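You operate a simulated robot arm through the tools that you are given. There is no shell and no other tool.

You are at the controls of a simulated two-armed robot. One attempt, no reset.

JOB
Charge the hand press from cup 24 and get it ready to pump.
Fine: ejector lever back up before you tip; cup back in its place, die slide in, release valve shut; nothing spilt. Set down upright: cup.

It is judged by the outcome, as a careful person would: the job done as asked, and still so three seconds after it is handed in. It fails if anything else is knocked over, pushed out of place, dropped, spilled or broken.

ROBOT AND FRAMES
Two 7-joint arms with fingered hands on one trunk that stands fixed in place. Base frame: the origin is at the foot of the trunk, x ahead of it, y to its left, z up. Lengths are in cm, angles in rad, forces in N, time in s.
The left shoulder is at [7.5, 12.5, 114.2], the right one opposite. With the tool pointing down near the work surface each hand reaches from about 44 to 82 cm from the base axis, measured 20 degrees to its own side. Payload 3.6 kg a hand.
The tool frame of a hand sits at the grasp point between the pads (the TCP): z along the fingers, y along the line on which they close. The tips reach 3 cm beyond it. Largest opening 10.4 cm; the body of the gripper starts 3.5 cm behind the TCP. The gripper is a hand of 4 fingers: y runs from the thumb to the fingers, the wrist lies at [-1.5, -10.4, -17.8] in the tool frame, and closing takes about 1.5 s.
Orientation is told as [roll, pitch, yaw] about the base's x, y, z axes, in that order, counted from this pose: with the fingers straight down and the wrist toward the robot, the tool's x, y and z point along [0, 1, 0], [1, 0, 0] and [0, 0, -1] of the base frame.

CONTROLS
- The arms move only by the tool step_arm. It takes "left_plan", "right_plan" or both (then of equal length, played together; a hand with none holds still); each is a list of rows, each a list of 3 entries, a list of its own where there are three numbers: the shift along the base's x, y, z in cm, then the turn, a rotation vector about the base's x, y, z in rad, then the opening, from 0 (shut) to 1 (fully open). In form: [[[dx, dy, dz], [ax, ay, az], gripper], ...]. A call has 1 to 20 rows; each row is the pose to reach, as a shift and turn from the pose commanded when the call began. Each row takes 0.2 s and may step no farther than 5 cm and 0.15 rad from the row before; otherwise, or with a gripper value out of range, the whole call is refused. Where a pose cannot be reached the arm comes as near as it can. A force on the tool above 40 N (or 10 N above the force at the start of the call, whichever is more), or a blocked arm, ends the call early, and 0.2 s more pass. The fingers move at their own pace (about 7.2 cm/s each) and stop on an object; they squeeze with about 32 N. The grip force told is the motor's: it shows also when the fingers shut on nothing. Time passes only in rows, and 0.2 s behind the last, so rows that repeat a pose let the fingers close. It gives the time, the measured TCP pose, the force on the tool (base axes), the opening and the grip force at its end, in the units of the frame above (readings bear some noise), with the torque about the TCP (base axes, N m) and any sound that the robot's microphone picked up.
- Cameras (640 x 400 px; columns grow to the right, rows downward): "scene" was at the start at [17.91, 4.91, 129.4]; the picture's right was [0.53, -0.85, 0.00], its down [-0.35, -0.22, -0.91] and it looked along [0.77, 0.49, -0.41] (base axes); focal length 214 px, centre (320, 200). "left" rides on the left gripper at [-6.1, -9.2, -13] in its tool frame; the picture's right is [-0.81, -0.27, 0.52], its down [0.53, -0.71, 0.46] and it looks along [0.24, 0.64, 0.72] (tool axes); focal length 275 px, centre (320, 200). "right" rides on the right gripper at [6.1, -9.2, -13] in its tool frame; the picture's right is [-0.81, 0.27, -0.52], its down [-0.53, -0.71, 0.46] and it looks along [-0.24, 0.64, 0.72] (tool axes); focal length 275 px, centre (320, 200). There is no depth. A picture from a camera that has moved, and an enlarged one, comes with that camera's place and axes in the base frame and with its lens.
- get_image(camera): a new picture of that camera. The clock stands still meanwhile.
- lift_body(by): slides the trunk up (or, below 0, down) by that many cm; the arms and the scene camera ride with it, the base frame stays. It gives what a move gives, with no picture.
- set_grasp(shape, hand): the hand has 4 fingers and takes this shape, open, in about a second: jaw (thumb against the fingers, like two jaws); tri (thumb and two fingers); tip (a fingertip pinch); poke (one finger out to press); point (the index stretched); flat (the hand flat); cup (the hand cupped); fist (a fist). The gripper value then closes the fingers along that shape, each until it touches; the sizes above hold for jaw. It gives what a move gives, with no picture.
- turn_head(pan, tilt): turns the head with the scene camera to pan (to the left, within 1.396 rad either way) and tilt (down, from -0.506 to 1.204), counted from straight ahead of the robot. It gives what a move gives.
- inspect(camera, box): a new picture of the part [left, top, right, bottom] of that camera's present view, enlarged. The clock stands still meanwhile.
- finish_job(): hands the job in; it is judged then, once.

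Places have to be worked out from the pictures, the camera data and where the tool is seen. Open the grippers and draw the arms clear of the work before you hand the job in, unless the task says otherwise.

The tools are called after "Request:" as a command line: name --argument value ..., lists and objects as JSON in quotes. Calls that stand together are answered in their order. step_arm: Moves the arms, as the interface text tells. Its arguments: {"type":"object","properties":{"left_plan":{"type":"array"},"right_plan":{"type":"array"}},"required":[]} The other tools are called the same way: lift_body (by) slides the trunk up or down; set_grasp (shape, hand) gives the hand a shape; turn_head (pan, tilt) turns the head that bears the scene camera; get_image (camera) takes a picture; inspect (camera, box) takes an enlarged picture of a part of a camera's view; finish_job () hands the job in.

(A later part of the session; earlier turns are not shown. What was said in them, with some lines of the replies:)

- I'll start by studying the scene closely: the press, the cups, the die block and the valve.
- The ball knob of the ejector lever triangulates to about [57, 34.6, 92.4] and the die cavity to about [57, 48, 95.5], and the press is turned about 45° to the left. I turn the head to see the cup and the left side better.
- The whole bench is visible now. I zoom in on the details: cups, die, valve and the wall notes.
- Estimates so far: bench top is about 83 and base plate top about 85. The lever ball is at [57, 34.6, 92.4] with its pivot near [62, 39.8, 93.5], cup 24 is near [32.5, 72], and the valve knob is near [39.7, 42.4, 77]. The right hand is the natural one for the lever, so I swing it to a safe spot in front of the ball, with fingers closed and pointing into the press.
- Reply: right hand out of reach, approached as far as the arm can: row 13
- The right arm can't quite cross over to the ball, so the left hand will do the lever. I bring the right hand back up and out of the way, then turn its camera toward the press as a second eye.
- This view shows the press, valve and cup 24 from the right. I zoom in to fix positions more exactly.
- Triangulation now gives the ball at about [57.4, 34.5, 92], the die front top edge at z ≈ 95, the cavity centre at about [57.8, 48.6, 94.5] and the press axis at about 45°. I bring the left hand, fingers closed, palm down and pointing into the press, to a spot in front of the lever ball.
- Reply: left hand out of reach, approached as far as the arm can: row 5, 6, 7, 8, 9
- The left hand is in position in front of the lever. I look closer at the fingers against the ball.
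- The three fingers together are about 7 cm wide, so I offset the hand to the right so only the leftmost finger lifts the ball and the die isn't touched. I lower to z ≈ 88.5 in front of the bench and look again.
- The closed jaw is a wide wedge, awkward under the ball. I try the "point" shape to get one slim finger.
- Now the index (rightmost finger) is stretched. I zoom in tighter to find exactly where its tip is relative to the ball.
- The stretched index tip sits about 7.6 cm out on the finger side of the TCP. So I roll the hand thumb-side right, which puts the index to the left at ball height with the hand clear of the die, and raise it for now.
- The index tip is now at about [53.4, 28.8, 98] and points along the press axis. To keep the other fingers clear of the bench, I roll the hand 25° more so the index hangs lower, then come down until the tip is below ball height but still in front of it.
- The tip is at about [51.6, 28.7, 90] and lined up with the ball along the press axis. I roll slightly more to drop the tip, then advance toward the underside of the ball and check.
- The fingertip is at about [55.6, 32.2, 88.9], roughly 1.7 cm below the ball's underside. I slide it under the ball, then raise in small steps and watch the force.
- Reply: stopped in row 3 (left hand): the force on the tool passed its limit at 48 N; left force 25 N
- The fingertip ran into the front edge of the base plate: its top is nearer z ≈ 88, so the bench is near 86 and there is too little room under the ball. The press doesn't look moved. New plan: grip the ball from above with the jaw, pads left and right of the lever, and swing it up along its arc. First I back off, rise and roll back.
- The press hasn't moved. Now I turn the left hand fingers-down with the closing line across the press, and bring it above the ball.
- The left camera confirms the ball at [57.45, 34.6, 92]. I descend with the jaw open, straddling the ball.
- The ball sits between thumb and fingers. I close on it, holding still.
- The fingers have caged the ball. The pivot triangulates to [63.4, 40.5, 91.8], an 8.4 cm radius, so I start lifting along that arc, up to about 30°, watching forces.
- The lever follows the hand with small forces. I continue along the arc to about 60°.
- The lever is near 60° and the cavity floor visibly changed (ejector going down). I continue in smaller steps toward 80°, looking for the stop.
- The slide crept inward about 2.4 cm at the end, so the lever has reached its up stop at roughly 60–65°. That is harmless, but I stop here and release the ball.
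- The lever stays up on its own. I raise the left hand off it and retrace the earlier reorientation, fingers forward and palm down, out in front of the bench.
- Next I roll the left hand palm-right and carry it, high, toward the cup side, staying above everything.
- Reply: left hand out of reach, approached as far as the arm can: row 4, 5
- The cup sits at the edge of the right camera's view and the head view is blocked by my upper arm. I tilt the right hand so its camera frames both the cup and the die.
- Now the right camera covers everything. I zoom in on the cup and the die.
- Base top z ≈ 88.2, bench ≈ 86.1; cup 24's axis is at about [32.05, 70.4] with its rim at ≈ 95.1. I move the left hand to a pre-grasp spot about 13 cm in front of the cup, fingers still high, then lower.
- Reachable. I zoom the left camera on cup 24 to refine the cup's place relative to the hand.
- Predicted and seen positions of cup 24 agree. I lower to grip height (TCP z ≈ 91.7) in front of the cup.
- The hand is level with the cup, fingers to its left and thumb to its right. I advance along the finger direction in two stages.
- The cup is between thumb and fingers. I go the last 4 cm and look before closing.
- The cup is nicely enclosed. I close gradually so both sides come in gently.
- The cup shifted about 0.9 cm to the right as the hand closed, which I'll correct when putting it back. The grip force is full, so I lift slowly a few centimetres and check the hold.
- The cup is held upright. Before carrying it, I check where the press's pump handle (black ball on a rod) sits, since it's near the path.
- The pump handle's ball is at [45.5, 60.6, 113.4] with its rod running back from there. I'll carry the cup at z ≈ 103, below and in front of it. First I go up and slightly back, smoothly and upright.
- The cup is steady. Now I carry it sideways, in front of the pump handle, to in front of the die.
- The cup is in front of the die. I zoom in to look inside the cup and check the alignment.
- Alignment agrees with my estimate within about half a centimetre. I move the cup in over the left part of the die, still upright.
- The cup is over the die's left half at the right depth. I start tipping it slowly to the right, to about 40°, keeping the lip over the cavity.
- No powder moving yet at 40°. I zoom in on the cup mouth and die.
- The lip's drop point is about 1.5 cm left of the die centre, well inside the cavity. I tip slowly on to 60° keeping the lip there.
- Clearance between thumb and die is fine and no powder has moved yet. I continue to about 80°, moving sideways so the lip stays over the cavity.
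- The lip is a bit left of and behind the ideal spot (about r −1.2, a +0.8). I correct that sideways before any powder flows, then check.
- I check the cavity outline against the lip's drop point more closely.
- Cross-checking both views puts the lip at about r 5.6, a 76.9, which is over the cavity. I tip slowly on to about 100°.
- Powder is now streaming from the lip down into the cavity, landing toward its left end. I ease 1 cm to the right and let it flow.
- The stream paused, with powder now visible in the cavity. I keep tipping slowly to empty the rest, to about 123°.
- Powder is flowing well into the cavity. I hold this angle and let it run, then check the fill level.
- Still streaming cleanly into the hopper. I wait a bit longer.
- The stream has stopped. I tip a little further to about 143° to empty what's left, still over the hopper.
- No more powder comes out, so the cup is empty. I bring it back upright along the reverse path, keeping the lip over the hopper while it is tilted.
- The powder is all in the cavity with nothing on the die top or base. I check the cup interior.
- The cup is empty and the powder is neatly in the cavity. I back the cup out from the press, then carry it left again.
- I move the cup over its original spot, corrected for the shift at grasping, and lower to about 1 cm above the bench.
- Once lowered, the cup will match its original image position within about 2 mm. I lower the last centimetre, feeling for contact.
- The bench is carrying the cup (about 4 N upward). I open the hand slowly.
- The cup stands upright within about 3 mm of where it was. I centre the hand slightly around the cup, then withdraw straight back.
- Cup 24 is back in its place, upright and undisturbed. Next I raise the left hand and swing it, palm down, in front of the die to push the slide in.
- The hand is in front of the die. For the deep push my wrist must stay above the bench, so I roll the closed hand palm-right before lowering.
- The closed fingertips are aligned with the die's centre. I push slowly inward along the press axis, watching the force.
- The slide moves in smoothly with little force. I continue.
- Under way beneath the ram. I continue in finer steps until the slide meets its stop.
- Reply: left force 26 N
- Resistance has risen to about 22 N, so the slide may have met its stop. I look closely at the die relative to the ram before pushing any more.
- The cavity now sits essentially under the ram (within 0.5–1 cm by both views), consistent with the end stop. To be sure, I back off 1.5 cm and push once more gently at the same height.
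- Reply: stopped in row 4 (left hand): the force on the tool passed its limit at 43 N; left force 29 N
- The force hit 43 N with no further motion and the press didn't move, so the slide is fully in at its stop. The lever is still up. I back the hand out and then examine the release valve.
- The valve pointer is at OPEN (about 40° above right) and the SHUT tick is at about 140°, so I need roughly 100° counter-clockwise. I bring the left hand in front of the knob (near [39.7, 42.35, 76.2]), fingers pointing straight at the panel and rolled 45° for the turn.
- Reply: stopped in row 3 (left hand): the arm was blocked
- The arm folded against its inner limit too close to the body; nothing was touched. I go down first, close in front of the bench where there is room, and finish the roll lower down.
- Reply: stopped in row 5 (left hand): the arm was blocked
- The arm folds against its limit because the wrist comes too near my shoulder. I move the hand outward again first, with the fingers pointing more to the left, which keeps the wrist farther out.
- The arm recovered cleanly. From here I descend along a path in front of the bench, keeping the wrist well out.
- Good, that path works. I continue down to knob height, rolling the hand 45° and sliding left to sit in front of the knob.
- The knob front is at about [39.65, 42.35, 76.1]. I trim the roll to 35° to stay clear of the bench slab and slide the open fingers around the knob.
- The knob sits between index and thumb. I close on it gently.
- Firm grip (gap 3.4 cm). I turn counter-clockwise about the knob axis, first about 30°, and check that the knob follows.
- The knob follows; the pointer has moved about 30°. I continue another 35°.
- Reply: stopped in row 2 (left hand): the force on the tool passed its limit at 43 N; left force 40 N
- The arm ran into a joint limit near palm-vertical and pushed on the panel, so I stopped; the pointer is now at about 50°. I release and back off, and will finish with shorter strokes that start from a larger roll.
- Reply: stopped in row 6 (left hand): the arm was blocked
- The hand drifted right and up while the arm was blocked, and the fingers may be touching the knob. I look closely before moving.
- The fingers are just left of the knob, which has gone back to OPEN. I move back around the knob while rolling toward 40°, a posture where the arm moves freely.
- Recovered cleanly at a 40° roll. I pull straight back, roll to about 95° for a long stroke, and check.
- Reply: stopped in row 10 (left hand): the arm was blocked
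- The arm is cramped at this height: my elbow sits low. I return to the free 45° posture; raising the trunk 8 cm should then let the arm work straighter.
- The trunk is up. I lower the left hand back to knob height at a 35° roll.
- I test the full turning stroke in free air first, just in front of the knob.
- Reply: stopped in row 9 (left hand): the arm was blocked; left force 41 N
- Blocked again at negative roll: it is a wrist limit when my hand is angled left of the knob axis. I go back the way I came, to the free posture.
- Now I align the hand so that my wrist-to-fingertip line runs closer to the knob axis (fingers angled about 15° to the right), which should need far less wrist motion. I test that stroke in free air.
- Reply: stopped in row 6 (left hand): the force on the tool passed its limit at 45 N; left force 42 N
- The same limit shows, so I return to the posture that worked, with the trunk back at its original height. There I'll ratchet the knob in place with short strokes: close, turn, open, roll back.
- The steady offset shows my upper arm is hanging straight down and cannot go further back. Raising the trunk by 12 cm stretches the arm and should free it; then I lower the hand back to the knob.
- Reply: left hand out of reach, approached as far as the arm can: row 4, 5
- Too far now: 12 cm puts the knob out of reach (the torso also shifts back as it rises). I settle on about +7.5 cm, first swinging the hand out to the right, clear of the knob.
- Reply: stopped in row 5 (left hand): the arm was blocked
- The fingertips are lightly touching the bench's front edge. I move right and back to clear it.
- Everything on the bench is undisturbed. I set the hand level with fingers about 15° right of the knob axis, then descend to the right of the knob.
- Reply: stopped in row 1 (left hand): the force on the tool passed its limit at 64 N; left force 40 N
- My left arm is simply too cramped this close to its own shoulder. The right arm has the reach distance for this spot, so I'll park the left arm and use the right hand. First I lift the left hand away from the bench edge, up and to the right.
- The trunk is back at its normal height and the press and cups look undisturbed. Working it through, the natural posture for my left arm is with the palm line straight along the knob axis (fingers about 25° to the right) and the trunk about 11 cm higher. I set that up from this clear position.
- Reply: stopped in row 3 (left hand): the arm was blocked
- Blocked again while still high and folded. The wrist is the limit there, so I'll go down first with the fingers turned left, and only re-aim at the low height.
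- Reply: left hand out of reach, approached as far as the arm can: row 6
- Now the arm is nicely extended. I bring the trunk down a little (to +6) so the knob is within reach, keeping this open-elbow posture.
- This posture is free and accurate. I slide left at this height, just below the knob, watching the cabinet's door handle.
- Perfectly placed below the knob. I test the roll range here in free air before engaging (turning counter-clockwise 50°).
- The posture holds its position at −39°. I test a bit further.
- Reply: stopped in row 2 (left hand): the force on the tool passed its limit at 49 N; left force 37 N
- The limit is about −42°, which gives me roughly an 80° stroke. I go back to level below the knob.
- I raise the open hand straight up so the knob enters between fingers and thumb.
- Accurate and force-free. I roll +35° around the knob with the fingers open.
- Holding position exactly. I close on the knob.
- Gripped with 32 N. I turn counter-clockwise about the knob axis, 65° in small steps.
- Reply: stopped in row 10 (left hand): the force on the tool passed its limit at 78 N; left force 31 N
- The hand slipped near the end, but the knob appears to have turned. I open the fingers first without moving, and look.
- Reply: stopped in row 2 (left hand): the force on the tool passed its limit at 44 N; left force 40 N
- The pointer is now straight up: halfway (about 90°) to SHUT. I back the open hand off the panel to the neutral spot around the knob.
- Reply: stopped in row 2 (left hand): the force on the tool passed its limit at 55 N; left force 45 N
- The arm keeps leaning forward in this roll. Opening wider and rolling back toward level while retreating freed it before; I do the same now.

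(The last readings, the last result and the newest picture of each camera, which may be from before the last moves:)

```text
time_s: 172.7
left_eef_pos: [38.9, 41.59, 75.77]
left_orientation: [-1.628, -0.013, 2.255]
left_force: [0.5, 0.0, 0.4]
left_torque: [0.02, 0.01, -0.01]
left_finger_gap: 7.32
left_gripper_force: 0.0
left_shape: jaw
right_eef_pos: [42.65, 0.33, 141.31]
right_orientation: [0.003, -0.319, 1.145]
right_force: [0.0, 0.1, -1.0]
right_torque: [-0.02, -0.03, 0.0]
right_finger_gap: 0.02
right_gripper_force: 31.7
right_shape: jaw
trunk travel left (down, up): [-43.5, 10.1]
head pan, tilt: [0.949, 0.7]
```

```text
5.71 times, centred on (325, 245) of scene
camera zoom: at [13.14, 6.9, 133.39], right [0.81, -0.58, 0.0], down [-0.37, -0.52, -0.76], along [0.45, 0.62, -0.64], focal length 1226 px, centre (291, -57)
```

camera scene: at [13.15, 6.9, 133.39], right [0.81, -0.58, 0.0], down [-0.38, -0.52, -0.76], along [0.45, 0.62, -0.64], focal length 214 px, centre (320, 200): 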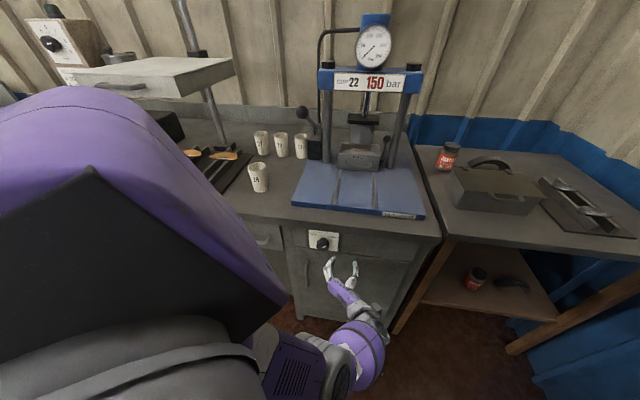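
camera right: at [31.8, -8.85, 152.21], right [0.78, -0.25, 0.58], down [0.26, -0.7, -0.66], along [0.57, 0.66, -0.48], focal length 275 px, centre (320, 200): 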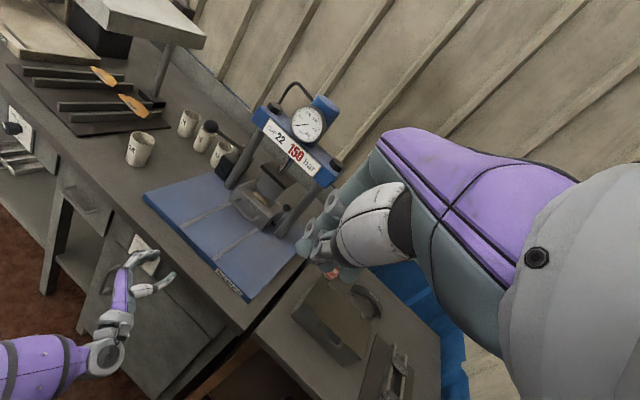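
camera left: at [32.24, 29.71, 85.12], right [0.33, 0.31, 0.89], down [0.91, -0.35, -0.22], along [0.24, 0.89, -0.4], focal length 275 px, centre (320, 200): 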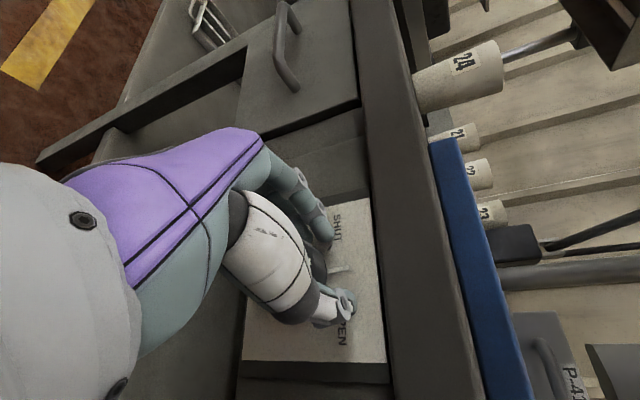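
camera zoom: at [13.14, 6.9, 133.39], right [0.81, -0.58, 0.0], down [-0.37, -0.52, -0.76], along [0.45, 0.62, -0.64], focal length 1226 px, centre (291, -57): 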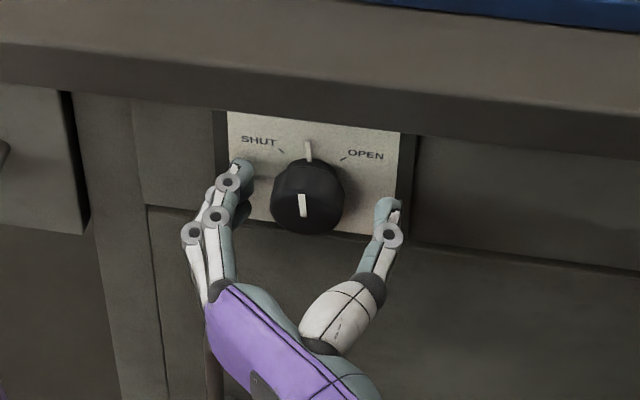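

Free again, and the pointer stays at vertical. For the second stroke I narrow the fingers, roll to +42° around the knob, and close.

Request:
step_arm --left_plan '[[[-0.1, -0.1, 0.2], [-0.0183, 0.022, 0], 0.6], [[-0.2, -0.19, 0.33], [0.0675, 0.1442, 0], 0.55], [[-0.2, -0.19, 0.33], [0.167, 0.2437, 0], 0.54], [[-0.2, -0.19, 0.33], [0.266, 0.3427, 0], 0.54], [[-0.2, -0.19, 0.33], [0.365, 0.4417, 0], 0.54], [[-0.2, -0.19, 0.33], [0.4818, 0.5622, 0], 0.54]]'

Request:
inspect --camera "scene" --box '[280, 210, 370, 280]'

Request:
inspect --camera "right" --box '[100, 210, 220, 300]'

```text
refused: row 6 steps farther than a row can; nothing moved
```

```text
5.71 times, centred on (325, 245) of scene
camera zoom: at [13.14, 6.9, 133.39], right [0.81, -0.58, 0.0], down [-0.37, -0.52, -0.76], along [0.45, 0.62, -0.64], focal length 1226 px, centre (291, -57)
```

zoom: 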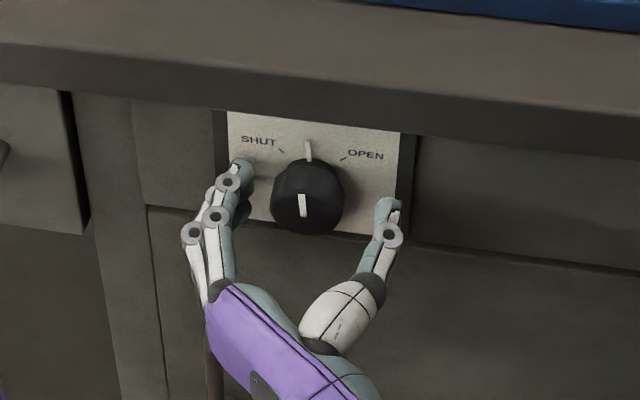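

```text
4.44 times, centred on (160, 255) of right
camera zoom: at [31.82, -8.75, 150.67], right [0.78, -0.25, 0.57], down [0.26, -0.71, -0.66], along [0.57, 0.66, -0.49], focal length 1224 px, centre (1031, -44)
```

zoom: 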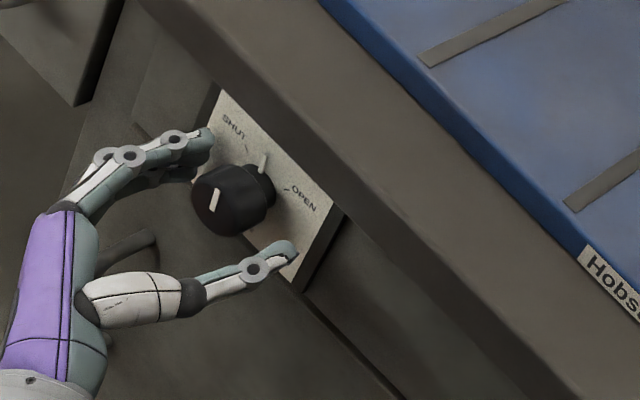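

One row's turn was too large and the call was refused; nothing moved. I resend it with an even spacing.

Request:
step_arm --left_plan '[[[-0.1, -0.1, 0.2], [-0.0183, 0.022, 0], 0.6], [[-0.2, -0.19, 0.33], [0.0675, 0.1142, 0], 0.55], [[-0.2, -0.19, 0.33], [0.16, 0.21, 0], 0.54], [[-0.2, -0.19, 0.33], [0.255, 0.305, 0], 0.54], [[-0.2, -0.19, 0.33], [0.35, 0.4, 0], 0.54], [[-0.2, -0.19, 0.33], [0.43, 0.49, 0], 0.54], [[-0.2, -0.19, 0.33], [0.4818, 0.5622, 0], 0.54]]'

Request:
inspect --camera "scene" --box '[280, 210, 370, 280]'

Request:
inspect --camera "right" --box '[100, 210, 220, 300]'

```text
time_s: 174.3
left_eef_pos: [38.68, 41.47, 76.16]
left_orientation: [-1.465, -0.738, 2.194]
left_force: [0.3, 0.3, -0.4]
left_torque: [-0.02, 0.02, -0.01]
left_finger_gap: 5.67
left_gripper_force: 0.1
left_shape: jaw
right_eef_pos: [42.74, 0.34, 141.24]
right_orientation: [0.003, -0.321, 1.143]
right_force: [0.0, 0.4, -0.6]
right_torque: [0.01, 0.05, -0.03]
right_finger_gap: 0.0
right_gripper_force: 31.9
right_shape: jaw
trunk travel left (down, up): [-43.5, 10.1]
head pan, tilt: [0.949, 0.7]
```

```text
5.71 times, centred on (325, 245) of scene
camera zoom: at [13.14, 6.89, 133.39], right [0.81, -0.58, 0.0], down [-0.37, -0.52, -0.76], along [0.45, 0.62, -0.64], focal length 1226 px, centre (291, -57)
```

zoom: 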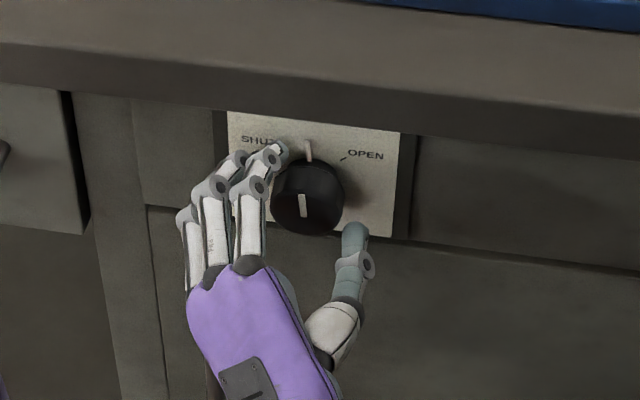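

```text
4.44 times, centred on (160, 255) of right
camera zoom: at [31.81, -8.76, 150.67], right [0.78, -0.25, 0.57], down [0.26, -0.7, -0.66], along [0.57, 0.66, -0.49], focal length 1224 px, centre (1031, -44)
```

zoom: 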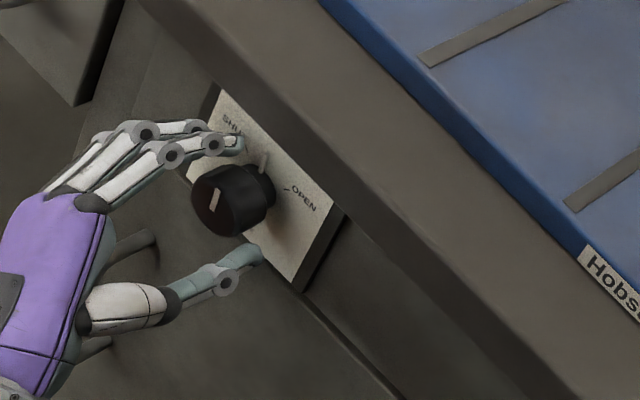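

In place at +42°, pointer unchanged. I close and turn counter-clockwise another 45°.

Request:
step_arm --left_plan '[[[0, 0, 0], [0, 0, 0], 0.46], [[0, 0, 0], [0, 0, 0], 0.4], [[0, 0, 0], [0, 0, 0], 0.34], [[0, 0, 0], [0, 0, 0], 0.25], [[0, 0, 0], [0, 0, 0], 0.1], [[0, 0, 0], [0, 0, 0], 0], [[0, 0, 0], [0, 0, 0], 0], [[0, 0, 0], [-0.0707, -0.0707, 0], 0], [[0, 0, 0], [-0.1485, -0.1485, 0], 0], [[0, 0, 0], [-0.2263, -0.2263, 0], 0], [[0, 0, 0], [-0.304, -0.304, 0], 0], [[0, 0, 0], [-0.3818, -0.3818, 0], 0], [[0, 0, 0], [-0.4596, -0.4596, 0], 0], [[0, 0, 0], [-0.5374, -0.5374, 0], 0]]'

Request:
inspect --camera "scene" --box '[280, 210, 370, 280]'

Request:
inspect --camera "right" --box '[100, 210, 220, 300]'

```text
time_s: 177.3
left_eef_pos: [38.66, 41.61, 76.25]
left_orientation: [-1.582, 0.015, 2.237]
left_force: [-4.5, 5.1, 3.5]
left_torque: [0.16, 0.04, 0.41]
left_finger_gap: 3.41
left_gripper_force: 32.0
left_shape: jaw
right_eef_pos: [42.69, 0.27, 141.3]
right_orientation: [0.002, -0.323, 1.145]
right_force: [0.4, 0.3, -0.8]
right_torque: [0.0, -0.02, -0.01]
right_finger_gap: 0.0
right_gripper_force: 31.9
right_shape: jaw
trunk travel left (down, up): [-43.5, 10.1]
head pan, tilt: [0.949, 0.7]
```

```text
5.71 times, centred on (325, 245) of scene
camera zoom: at [13.08, 6.92, 133.4], right [0.81, -0.58, 0.0], down [-0.37, -0.52, -0.77], along [0.45, 0.62, -0.64], focal length 1226 px, centre (291, -57)
```

zoom: 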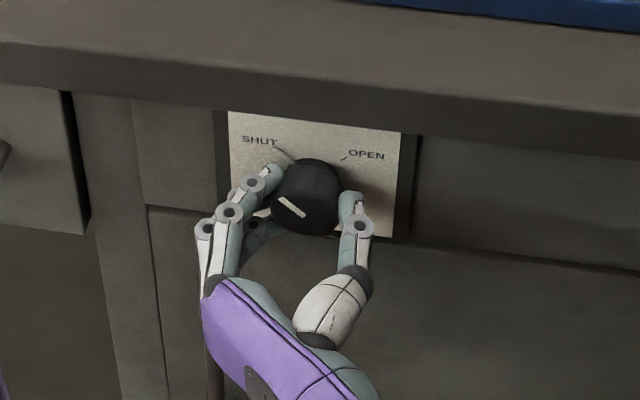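

```text
4.44 times, centred on (160, 255) of right
camera zoom: at [31.74, -8.73, 150.69], right [0.78, -0.25, 0.58], down [0.26, -0.71, -0.66], along [0.57, 0.66, -0.48], focal length 1224 px, centre (1031, -44)
```

zoom: 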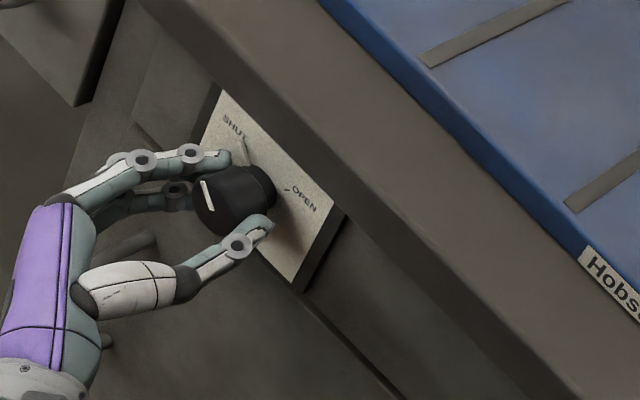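

The pointer now points at the SHUT mark. I zoom in to check the exact alignment.

Request:
inspect --camera "scene" --box '[305, 225, 345, 253]'

Request:
inspect --camera "right" --box '[130, 225, 180, 265]'

Request:
inspect --camera "left" --box '[290, 160, 420, 300]'

```text
14.29 times, centred on (325, 239) of scene
camera zoom: at [13.08, 6.92, 133.4], right [0.81, -0.58, 0.0], down [-0.37, -0.52, -0.77], along [0.45, 0.62, -0.64], focal length 3064 px, centre (249, -357)
```

zoom: 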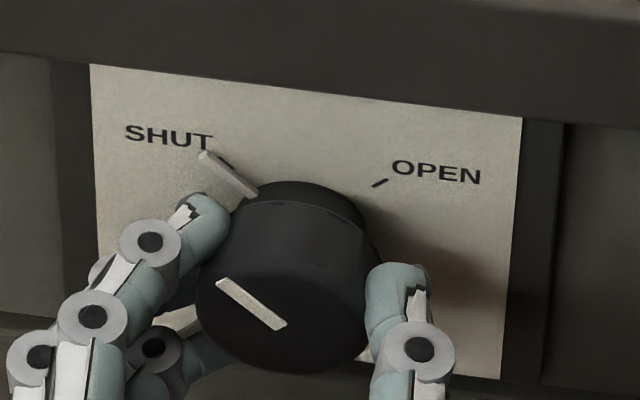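

```text
10.00 times, centred on (155, 245) of right
camera zoom: at [31.74, -8.73, 150.69], right [0.78, -0.25, 0.58], down [0.26, -0.71, -0.66], along [0.57, 0.66, -0.48], focal length 2753 px, centre (1970, -250)
```

zoom: 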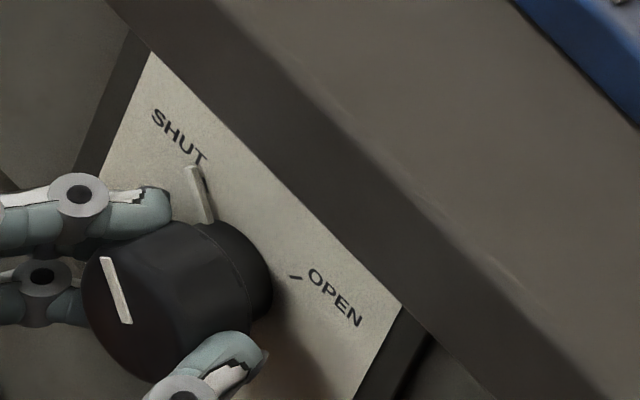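

```text
2.86 times, centred on (355, 230) of left
camera zoom: at [33.82, 26.28, 82.3], right [0.56, 0.11, 0.82], down [0.81, -0.28, -0.52], along [0.18, 0.95, -0.25], focal length 786 px, centre (220, 114)
```

zoom: 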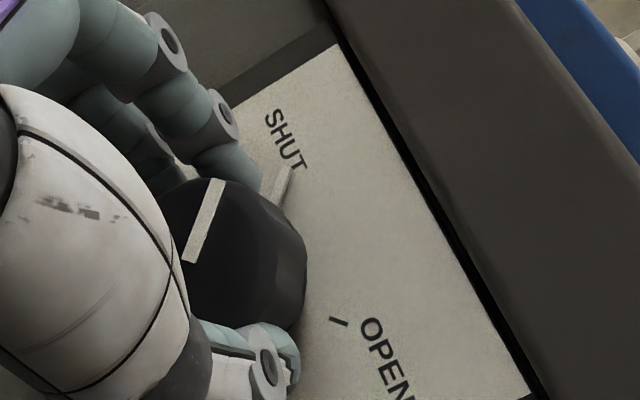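

The pointer lies right on the SHUT tick. I open the hand gently and check that the knob stays.

Request:
step_arm --left_plan '[[[0, 0, 0], [0, 0, 0], 0.36], [[0, 0, 0], [0, 0, 0], 0.44], [[0, 0, 0], [0, 0, 0], 0.52], [[0, 0, 0], [0, 0, 0], 0.6], [[0, 0, 0], [0, 0, 0], 0.66], [[0, 0, 0], [0, 0, 0], 0.68]]'

Request:
inspect --camera "scene" --box '[290, 215, 360, 270]'

```text
time_s: 178.7
left_eef_pos: [38.7, 41.36, 76.33]
left_orientation: [-1.58, 0.018, 2.234]
left_force: [0.0, -0.5, -0.7]
left_torque: [-0.01, -0.03, 0.02]
left_finger_gap: 7.04
left_gripper_force: 0.0
left_shape: jaw
right_eef_pos: [42.65, 0.28, 141.27]
right_orientation: [0.003, -0.321, 1.142]
right_force: [0.9, 0.1, 0.0]
right_torque: [-0.01, -0.02, 0.03]
right_finger_gap: 0.0
right_gripper_force: 32.0
right_shape: jaw
trunk travel left (down, up): [-43.5, 10.1]
head pan, tilt: [0.949, 0.7]
```

```text
7.27 times, centred on (325, 242) of scene
camera zoom: at [13.15, 6.89, 133.39], right [0.81, -0.58, 0.0], down [-0.38, -0.52, -0.76], along [0.45, 0.62, -0.64], focal length 1560 px, centre (284, -109)
```

zoom: 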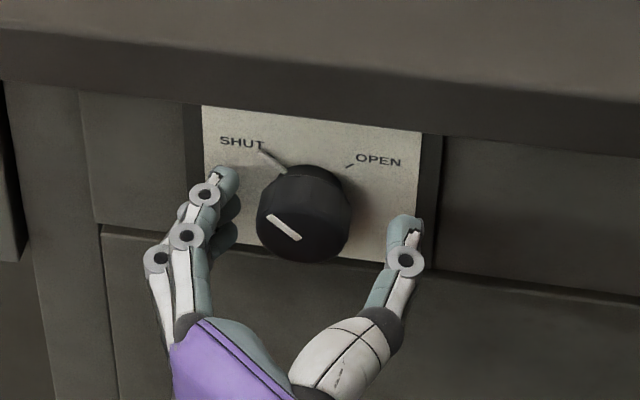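

The knob stays on SHUT. I lower the open hand straight down out of the knob, then slide right and up the way I came.

Request:
step_arm --left_plan '[[[0, 0, -1], [0, 0, 0], 0.68], [[0, 0, -2.2], [0, 0, 0], 0.68], [[0, 0, -3.6], [0, 0, 0], 0.68], [[0, 0, -5.2], [0, 0, 0], 0.64], [[0.6, -1.1, -5.2], [0, 0, 0], 0.6], [[1.3, -2.2, -5.2], [0, 0, 0], 0.6], [[2.0, -3.4, -5.2], [0, 0, 0], 0.6], [[2.8, -4.8, -5.2], [0, 0, 0], 0.6], [[3.8, -6.5, -5.2], [0, 0, 0], 0.6]]'

Request:
inspect --camera "scene" --box '[280, 205, 400, 295]'

```text
time_s: 180.7
left_eef_pos: [42.5, 34.89, 71.1]
left_orientation: [-1.581, 0.018, 2.234]
left_force: [0.5, -0.9, -0.1]
left_torque: [0.06, 0.04, -0.03]
left_finger_gap: 6.27
left_gripper_force: 0.0
left_shape: jaw
right_eef_pos: [42.83, 0.37, 141.23]
right_orientation: [0.004, -0.321, 1.144]
right_force: [0.0, 0.2, 0.2]
right_torque: [-0.05, 0.0, -0.01]
right_finger_gap: 0.0
right_gripper_force: 32.0
right_shape: jaw
trunk travel left (down, up): [-43.5, 10.1]
head pan, tilt: [0.949, 0.7]
```

```text
4.44 times, centred on (340, 250) of scene
camera zoom: at [13.17, 6.87, 133.39], right [0.81, -0.58, 0.0], down [-0.38, -0.52, -0.76], along [0.45, 0.62, -0.64], focal length 953 px, centre (231, -22)
```

zoom: 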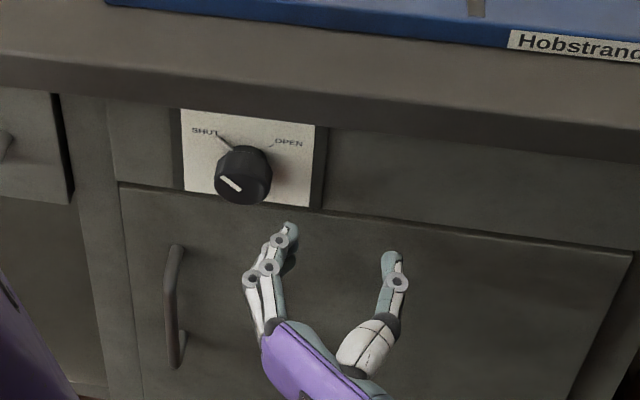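

The valve is on SHUT and the hand is free. I raise the left hand clear in front of the bench.

Request:
step_arm --left_plan '[[[0.8, -1.3, 1.2], [0, 0, 0.03], 0.6], [[1.7, -2.7, 2.8], [0, 0, 0.06], 0.6], [[2.6, -4.2, 4.7], [0, 0, 0.1], 0.6], [[3.2, -4.6, 7.5], [0, 0, 0.12], 0.6], [[3.8, -5.0, 10.5], [0, 0, 0.12], 0.7], [[4.4, -5.4, 13.5], [0, 0, 0.12], 0.8], [[5.0, -5.8, 16.5], [0, 0, 0.12], 0.9], [[5.4, -6.1, 19.5], [0, 0, 0.12], 1], [[5.6, -6.3, 22.5], [0, 0, 0.12], 1]]'

Request:
get_image --camera "scene"

Request:
get_image --camera "right"

```text
time_s: 182.7
left_eef_pos: [48.15, 28.67, 93.65]
left_orientation: [-1.579, 0.014, 2.355]
left_force: [0.6, -0.1, 1.1]
left_torque: [0.01, 0.0, 0.04]
left_finger_gap: 10.38
left_gripper_force: 0.0
left_shape: jaw
right_eef_pos: [42.72, 0.36, 141.29]
right_orientation: [0.003, -0.32, 1.144]
right_force: [-0.2, 0.6, -0.1]
right_torque: [-0.05, -0.02, -0.02]
right_finger_gap: 0.0
right_gripper_force: 31.9
right_shape: jaw
trunk travel left (down, up): [-43.5, 10.1]
head pan, tilt: [0.949, 0.7]
```

```text
taken
camera scene: at [13.13, 6.88, 133.39], right [0.81, -0.58, 0.0], down [-0.37, -0.52, -0.77], along [0.45, 0.62, -0.64], focal length 214 px, centre (320, 200)
```

scene: 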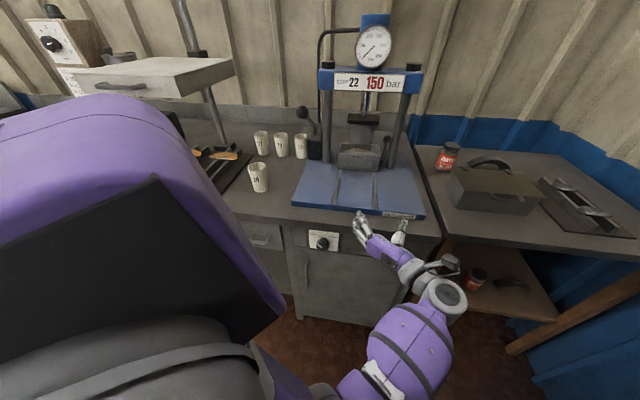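

```text
taken
camera right: at [31.8, -8.77, 150.68], right [0.78, -0.25, 0.57], down [0.26, -0.7, -0.66], along [0.57, 0.66, -0.48], focal length 275 px, centre (320, 200)
```

right: 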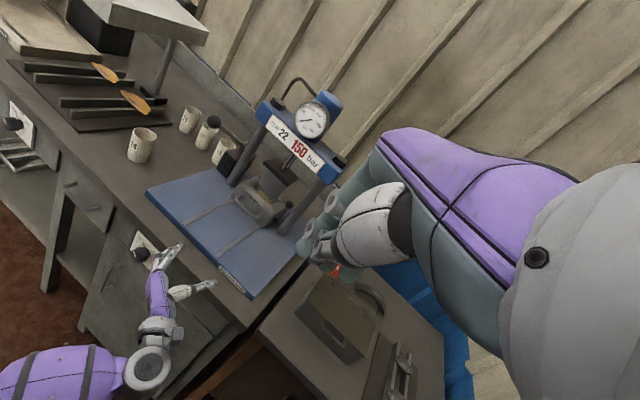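

Everything looks in order. I raise the left hand a bit more, open the right gripper too, and inspect the final state closely.

Request:
step_arm --left_plan '[[[0.5, -1, 2.5], [0, 0, 0], 1], [[1, -2, 5], [0, 0, 0], 1], [[1.5, -3, 7.5], [0, 0, 0], 1], [[2, -4, 10], [0, 0, 0], 1]]' --right_plan '[[[0, 0, 0], [0, 0, 0], 0.4], [[0, 0, 0], [0, 0, 0], 0.8], [[0, 0, 0], [0, 0, 0], 1], [[0, 0, 0], [0, 0, 0], 1]]'

Request:
inspect --camera "scene" --box '[290, 90, 430, 230]'

Request:
inspect --camera "right" --box '[110, 80, 330, 300]'

Request:
inspect --camera "scene" --box '[180, 110, 330, 220]'

Request:
inspect --camera "scene" --box '[290, 215, 360, 270]'

```text
time_s: 183.7
left_eef_pos: [50.13, 24.77, 103.52]
left_orientation: [-1.581, 0.015, 2.353]
left_force: [-0.8, 0.8, -0.1]
left_torque: [0.0, 0.01, -0.02]
left_finger_gap: 10.39
left_gripper_force: 0.1
left_shape: jaw
right_eef_pos: [42.71, 0.4, 141.29]
right_orientation: [0.004, -0.321, 1.143]
right_force: [0.0, -0.3, 0.3]
right_torque: [-0.02, -0.03, -0.03]
right_finger_gap: 10.31
right_gripper_force: 0.0
right_shape: jaw
trunk travel left (down, up): [-43.5, 10.1]
head pan, tilt: [0.949, 0.7]
```

```text
2.86 times, centred on (360, 160) of scene
camera zoom: at [13.15, 6.88, 133.39], right [0.81, -0.58, 0.0], down [-0.38, -0.52, -0.77], along [0.45, 0.62, -0.64], focal length 613 px, centre (206, 314)
```

zoom: 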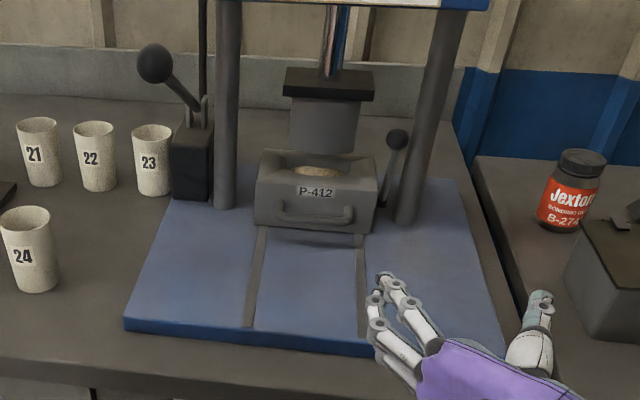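

```text
1.82 times, centred on (220, 190) of right
camera zoom: at [31.82, -8.77, 150.67], right [0.78, -0.25, 0.57], down [0.26, -0.7, -0.66], along [0.57, 0.66, -0.49], focal length 500 px, centre (502, 218)
```

zoom: 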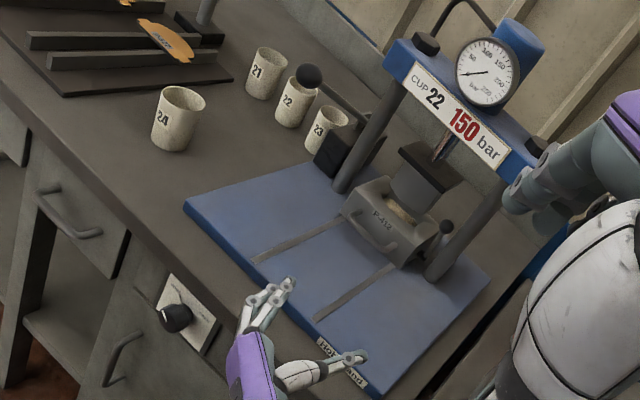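

```text
3.64 times, centred on (255, 165) of scene
camera zoom: at [13.15, 6.88, 133.39], right [0.81, -0.58, 0.0], down [-0.38, -0.52, -0.77], along [0.45, 0.62, -0.64], focal length 780 px, centre (556, 327)
```

zoom: 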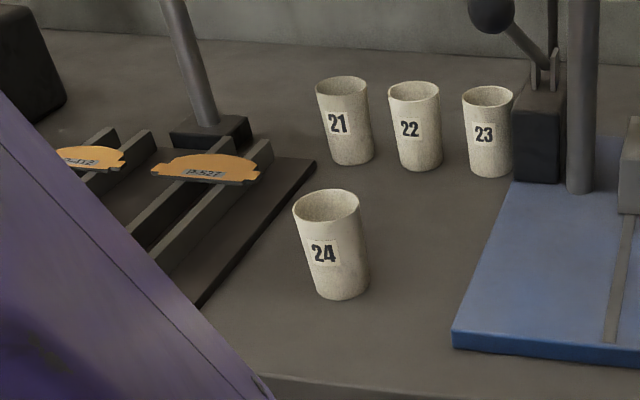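

```text
7.27 times, centred on (325, 242) of scene
camera zoom: at [13.15, 6.88, 133.39], right [0.81, -0.58, 0.0], down [-0.38, -0.52, -0.77], along [0.45, 0.62, -0.64], focal length 1560 px, centre (284, -109)
```

zoom: 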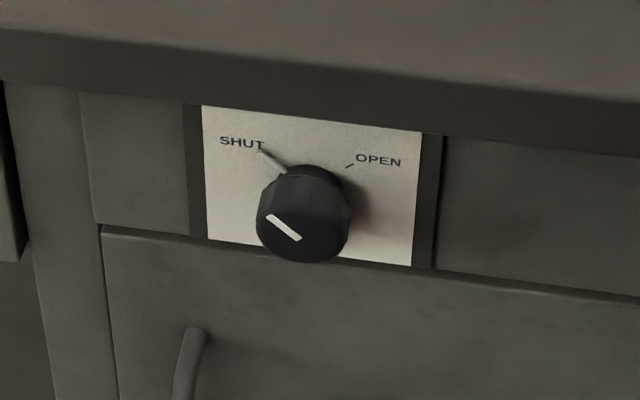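

Final check:
- The die slide is fully in under the ram with the powder in its cavity and nothing spilt.
- The ejector lever is up, and the valve is on SHUT.
- Cup 24 stands upright in its place, the other objects are untouched, and both hands are open and clear.

I hand the job in.

Request:
finish_job

```text
The job is handed in.
```

The hand press is charged from cup 24 and ready to pump, and I've handed the job in.

- **Ejector lever:** up, raised before I tipped the cup.
- **Powder:** all in the die cavity, with none seen on the die, base or bench.
- **Cup 24:** empty, standing upright within about 3 mm of where it was.
- **Die slide:** fully in under the ram. I pushed until it met its stop at about 43 N.
- **Release valve:** the pointer sits on the SHUT mark and stayed there when I let go.

Two things to know:

- **Press sign:** it reads "CUP 22, 150 bar". I used cup 24 as you asked and left the sign alone.
- **Contacts:** while reaching for the valve, my left arm stuck several times and pushed against the knob, the valve panel and the bench edge, with brief peaks up to about 78 N. A fingertip also bumped the press base once at the start, at 48 N. Nothing on the bench or press had moved or looked damaged afterwards.

The right gripper and the left hand are open and clear. I left the trunk about 6 cm above where it started.
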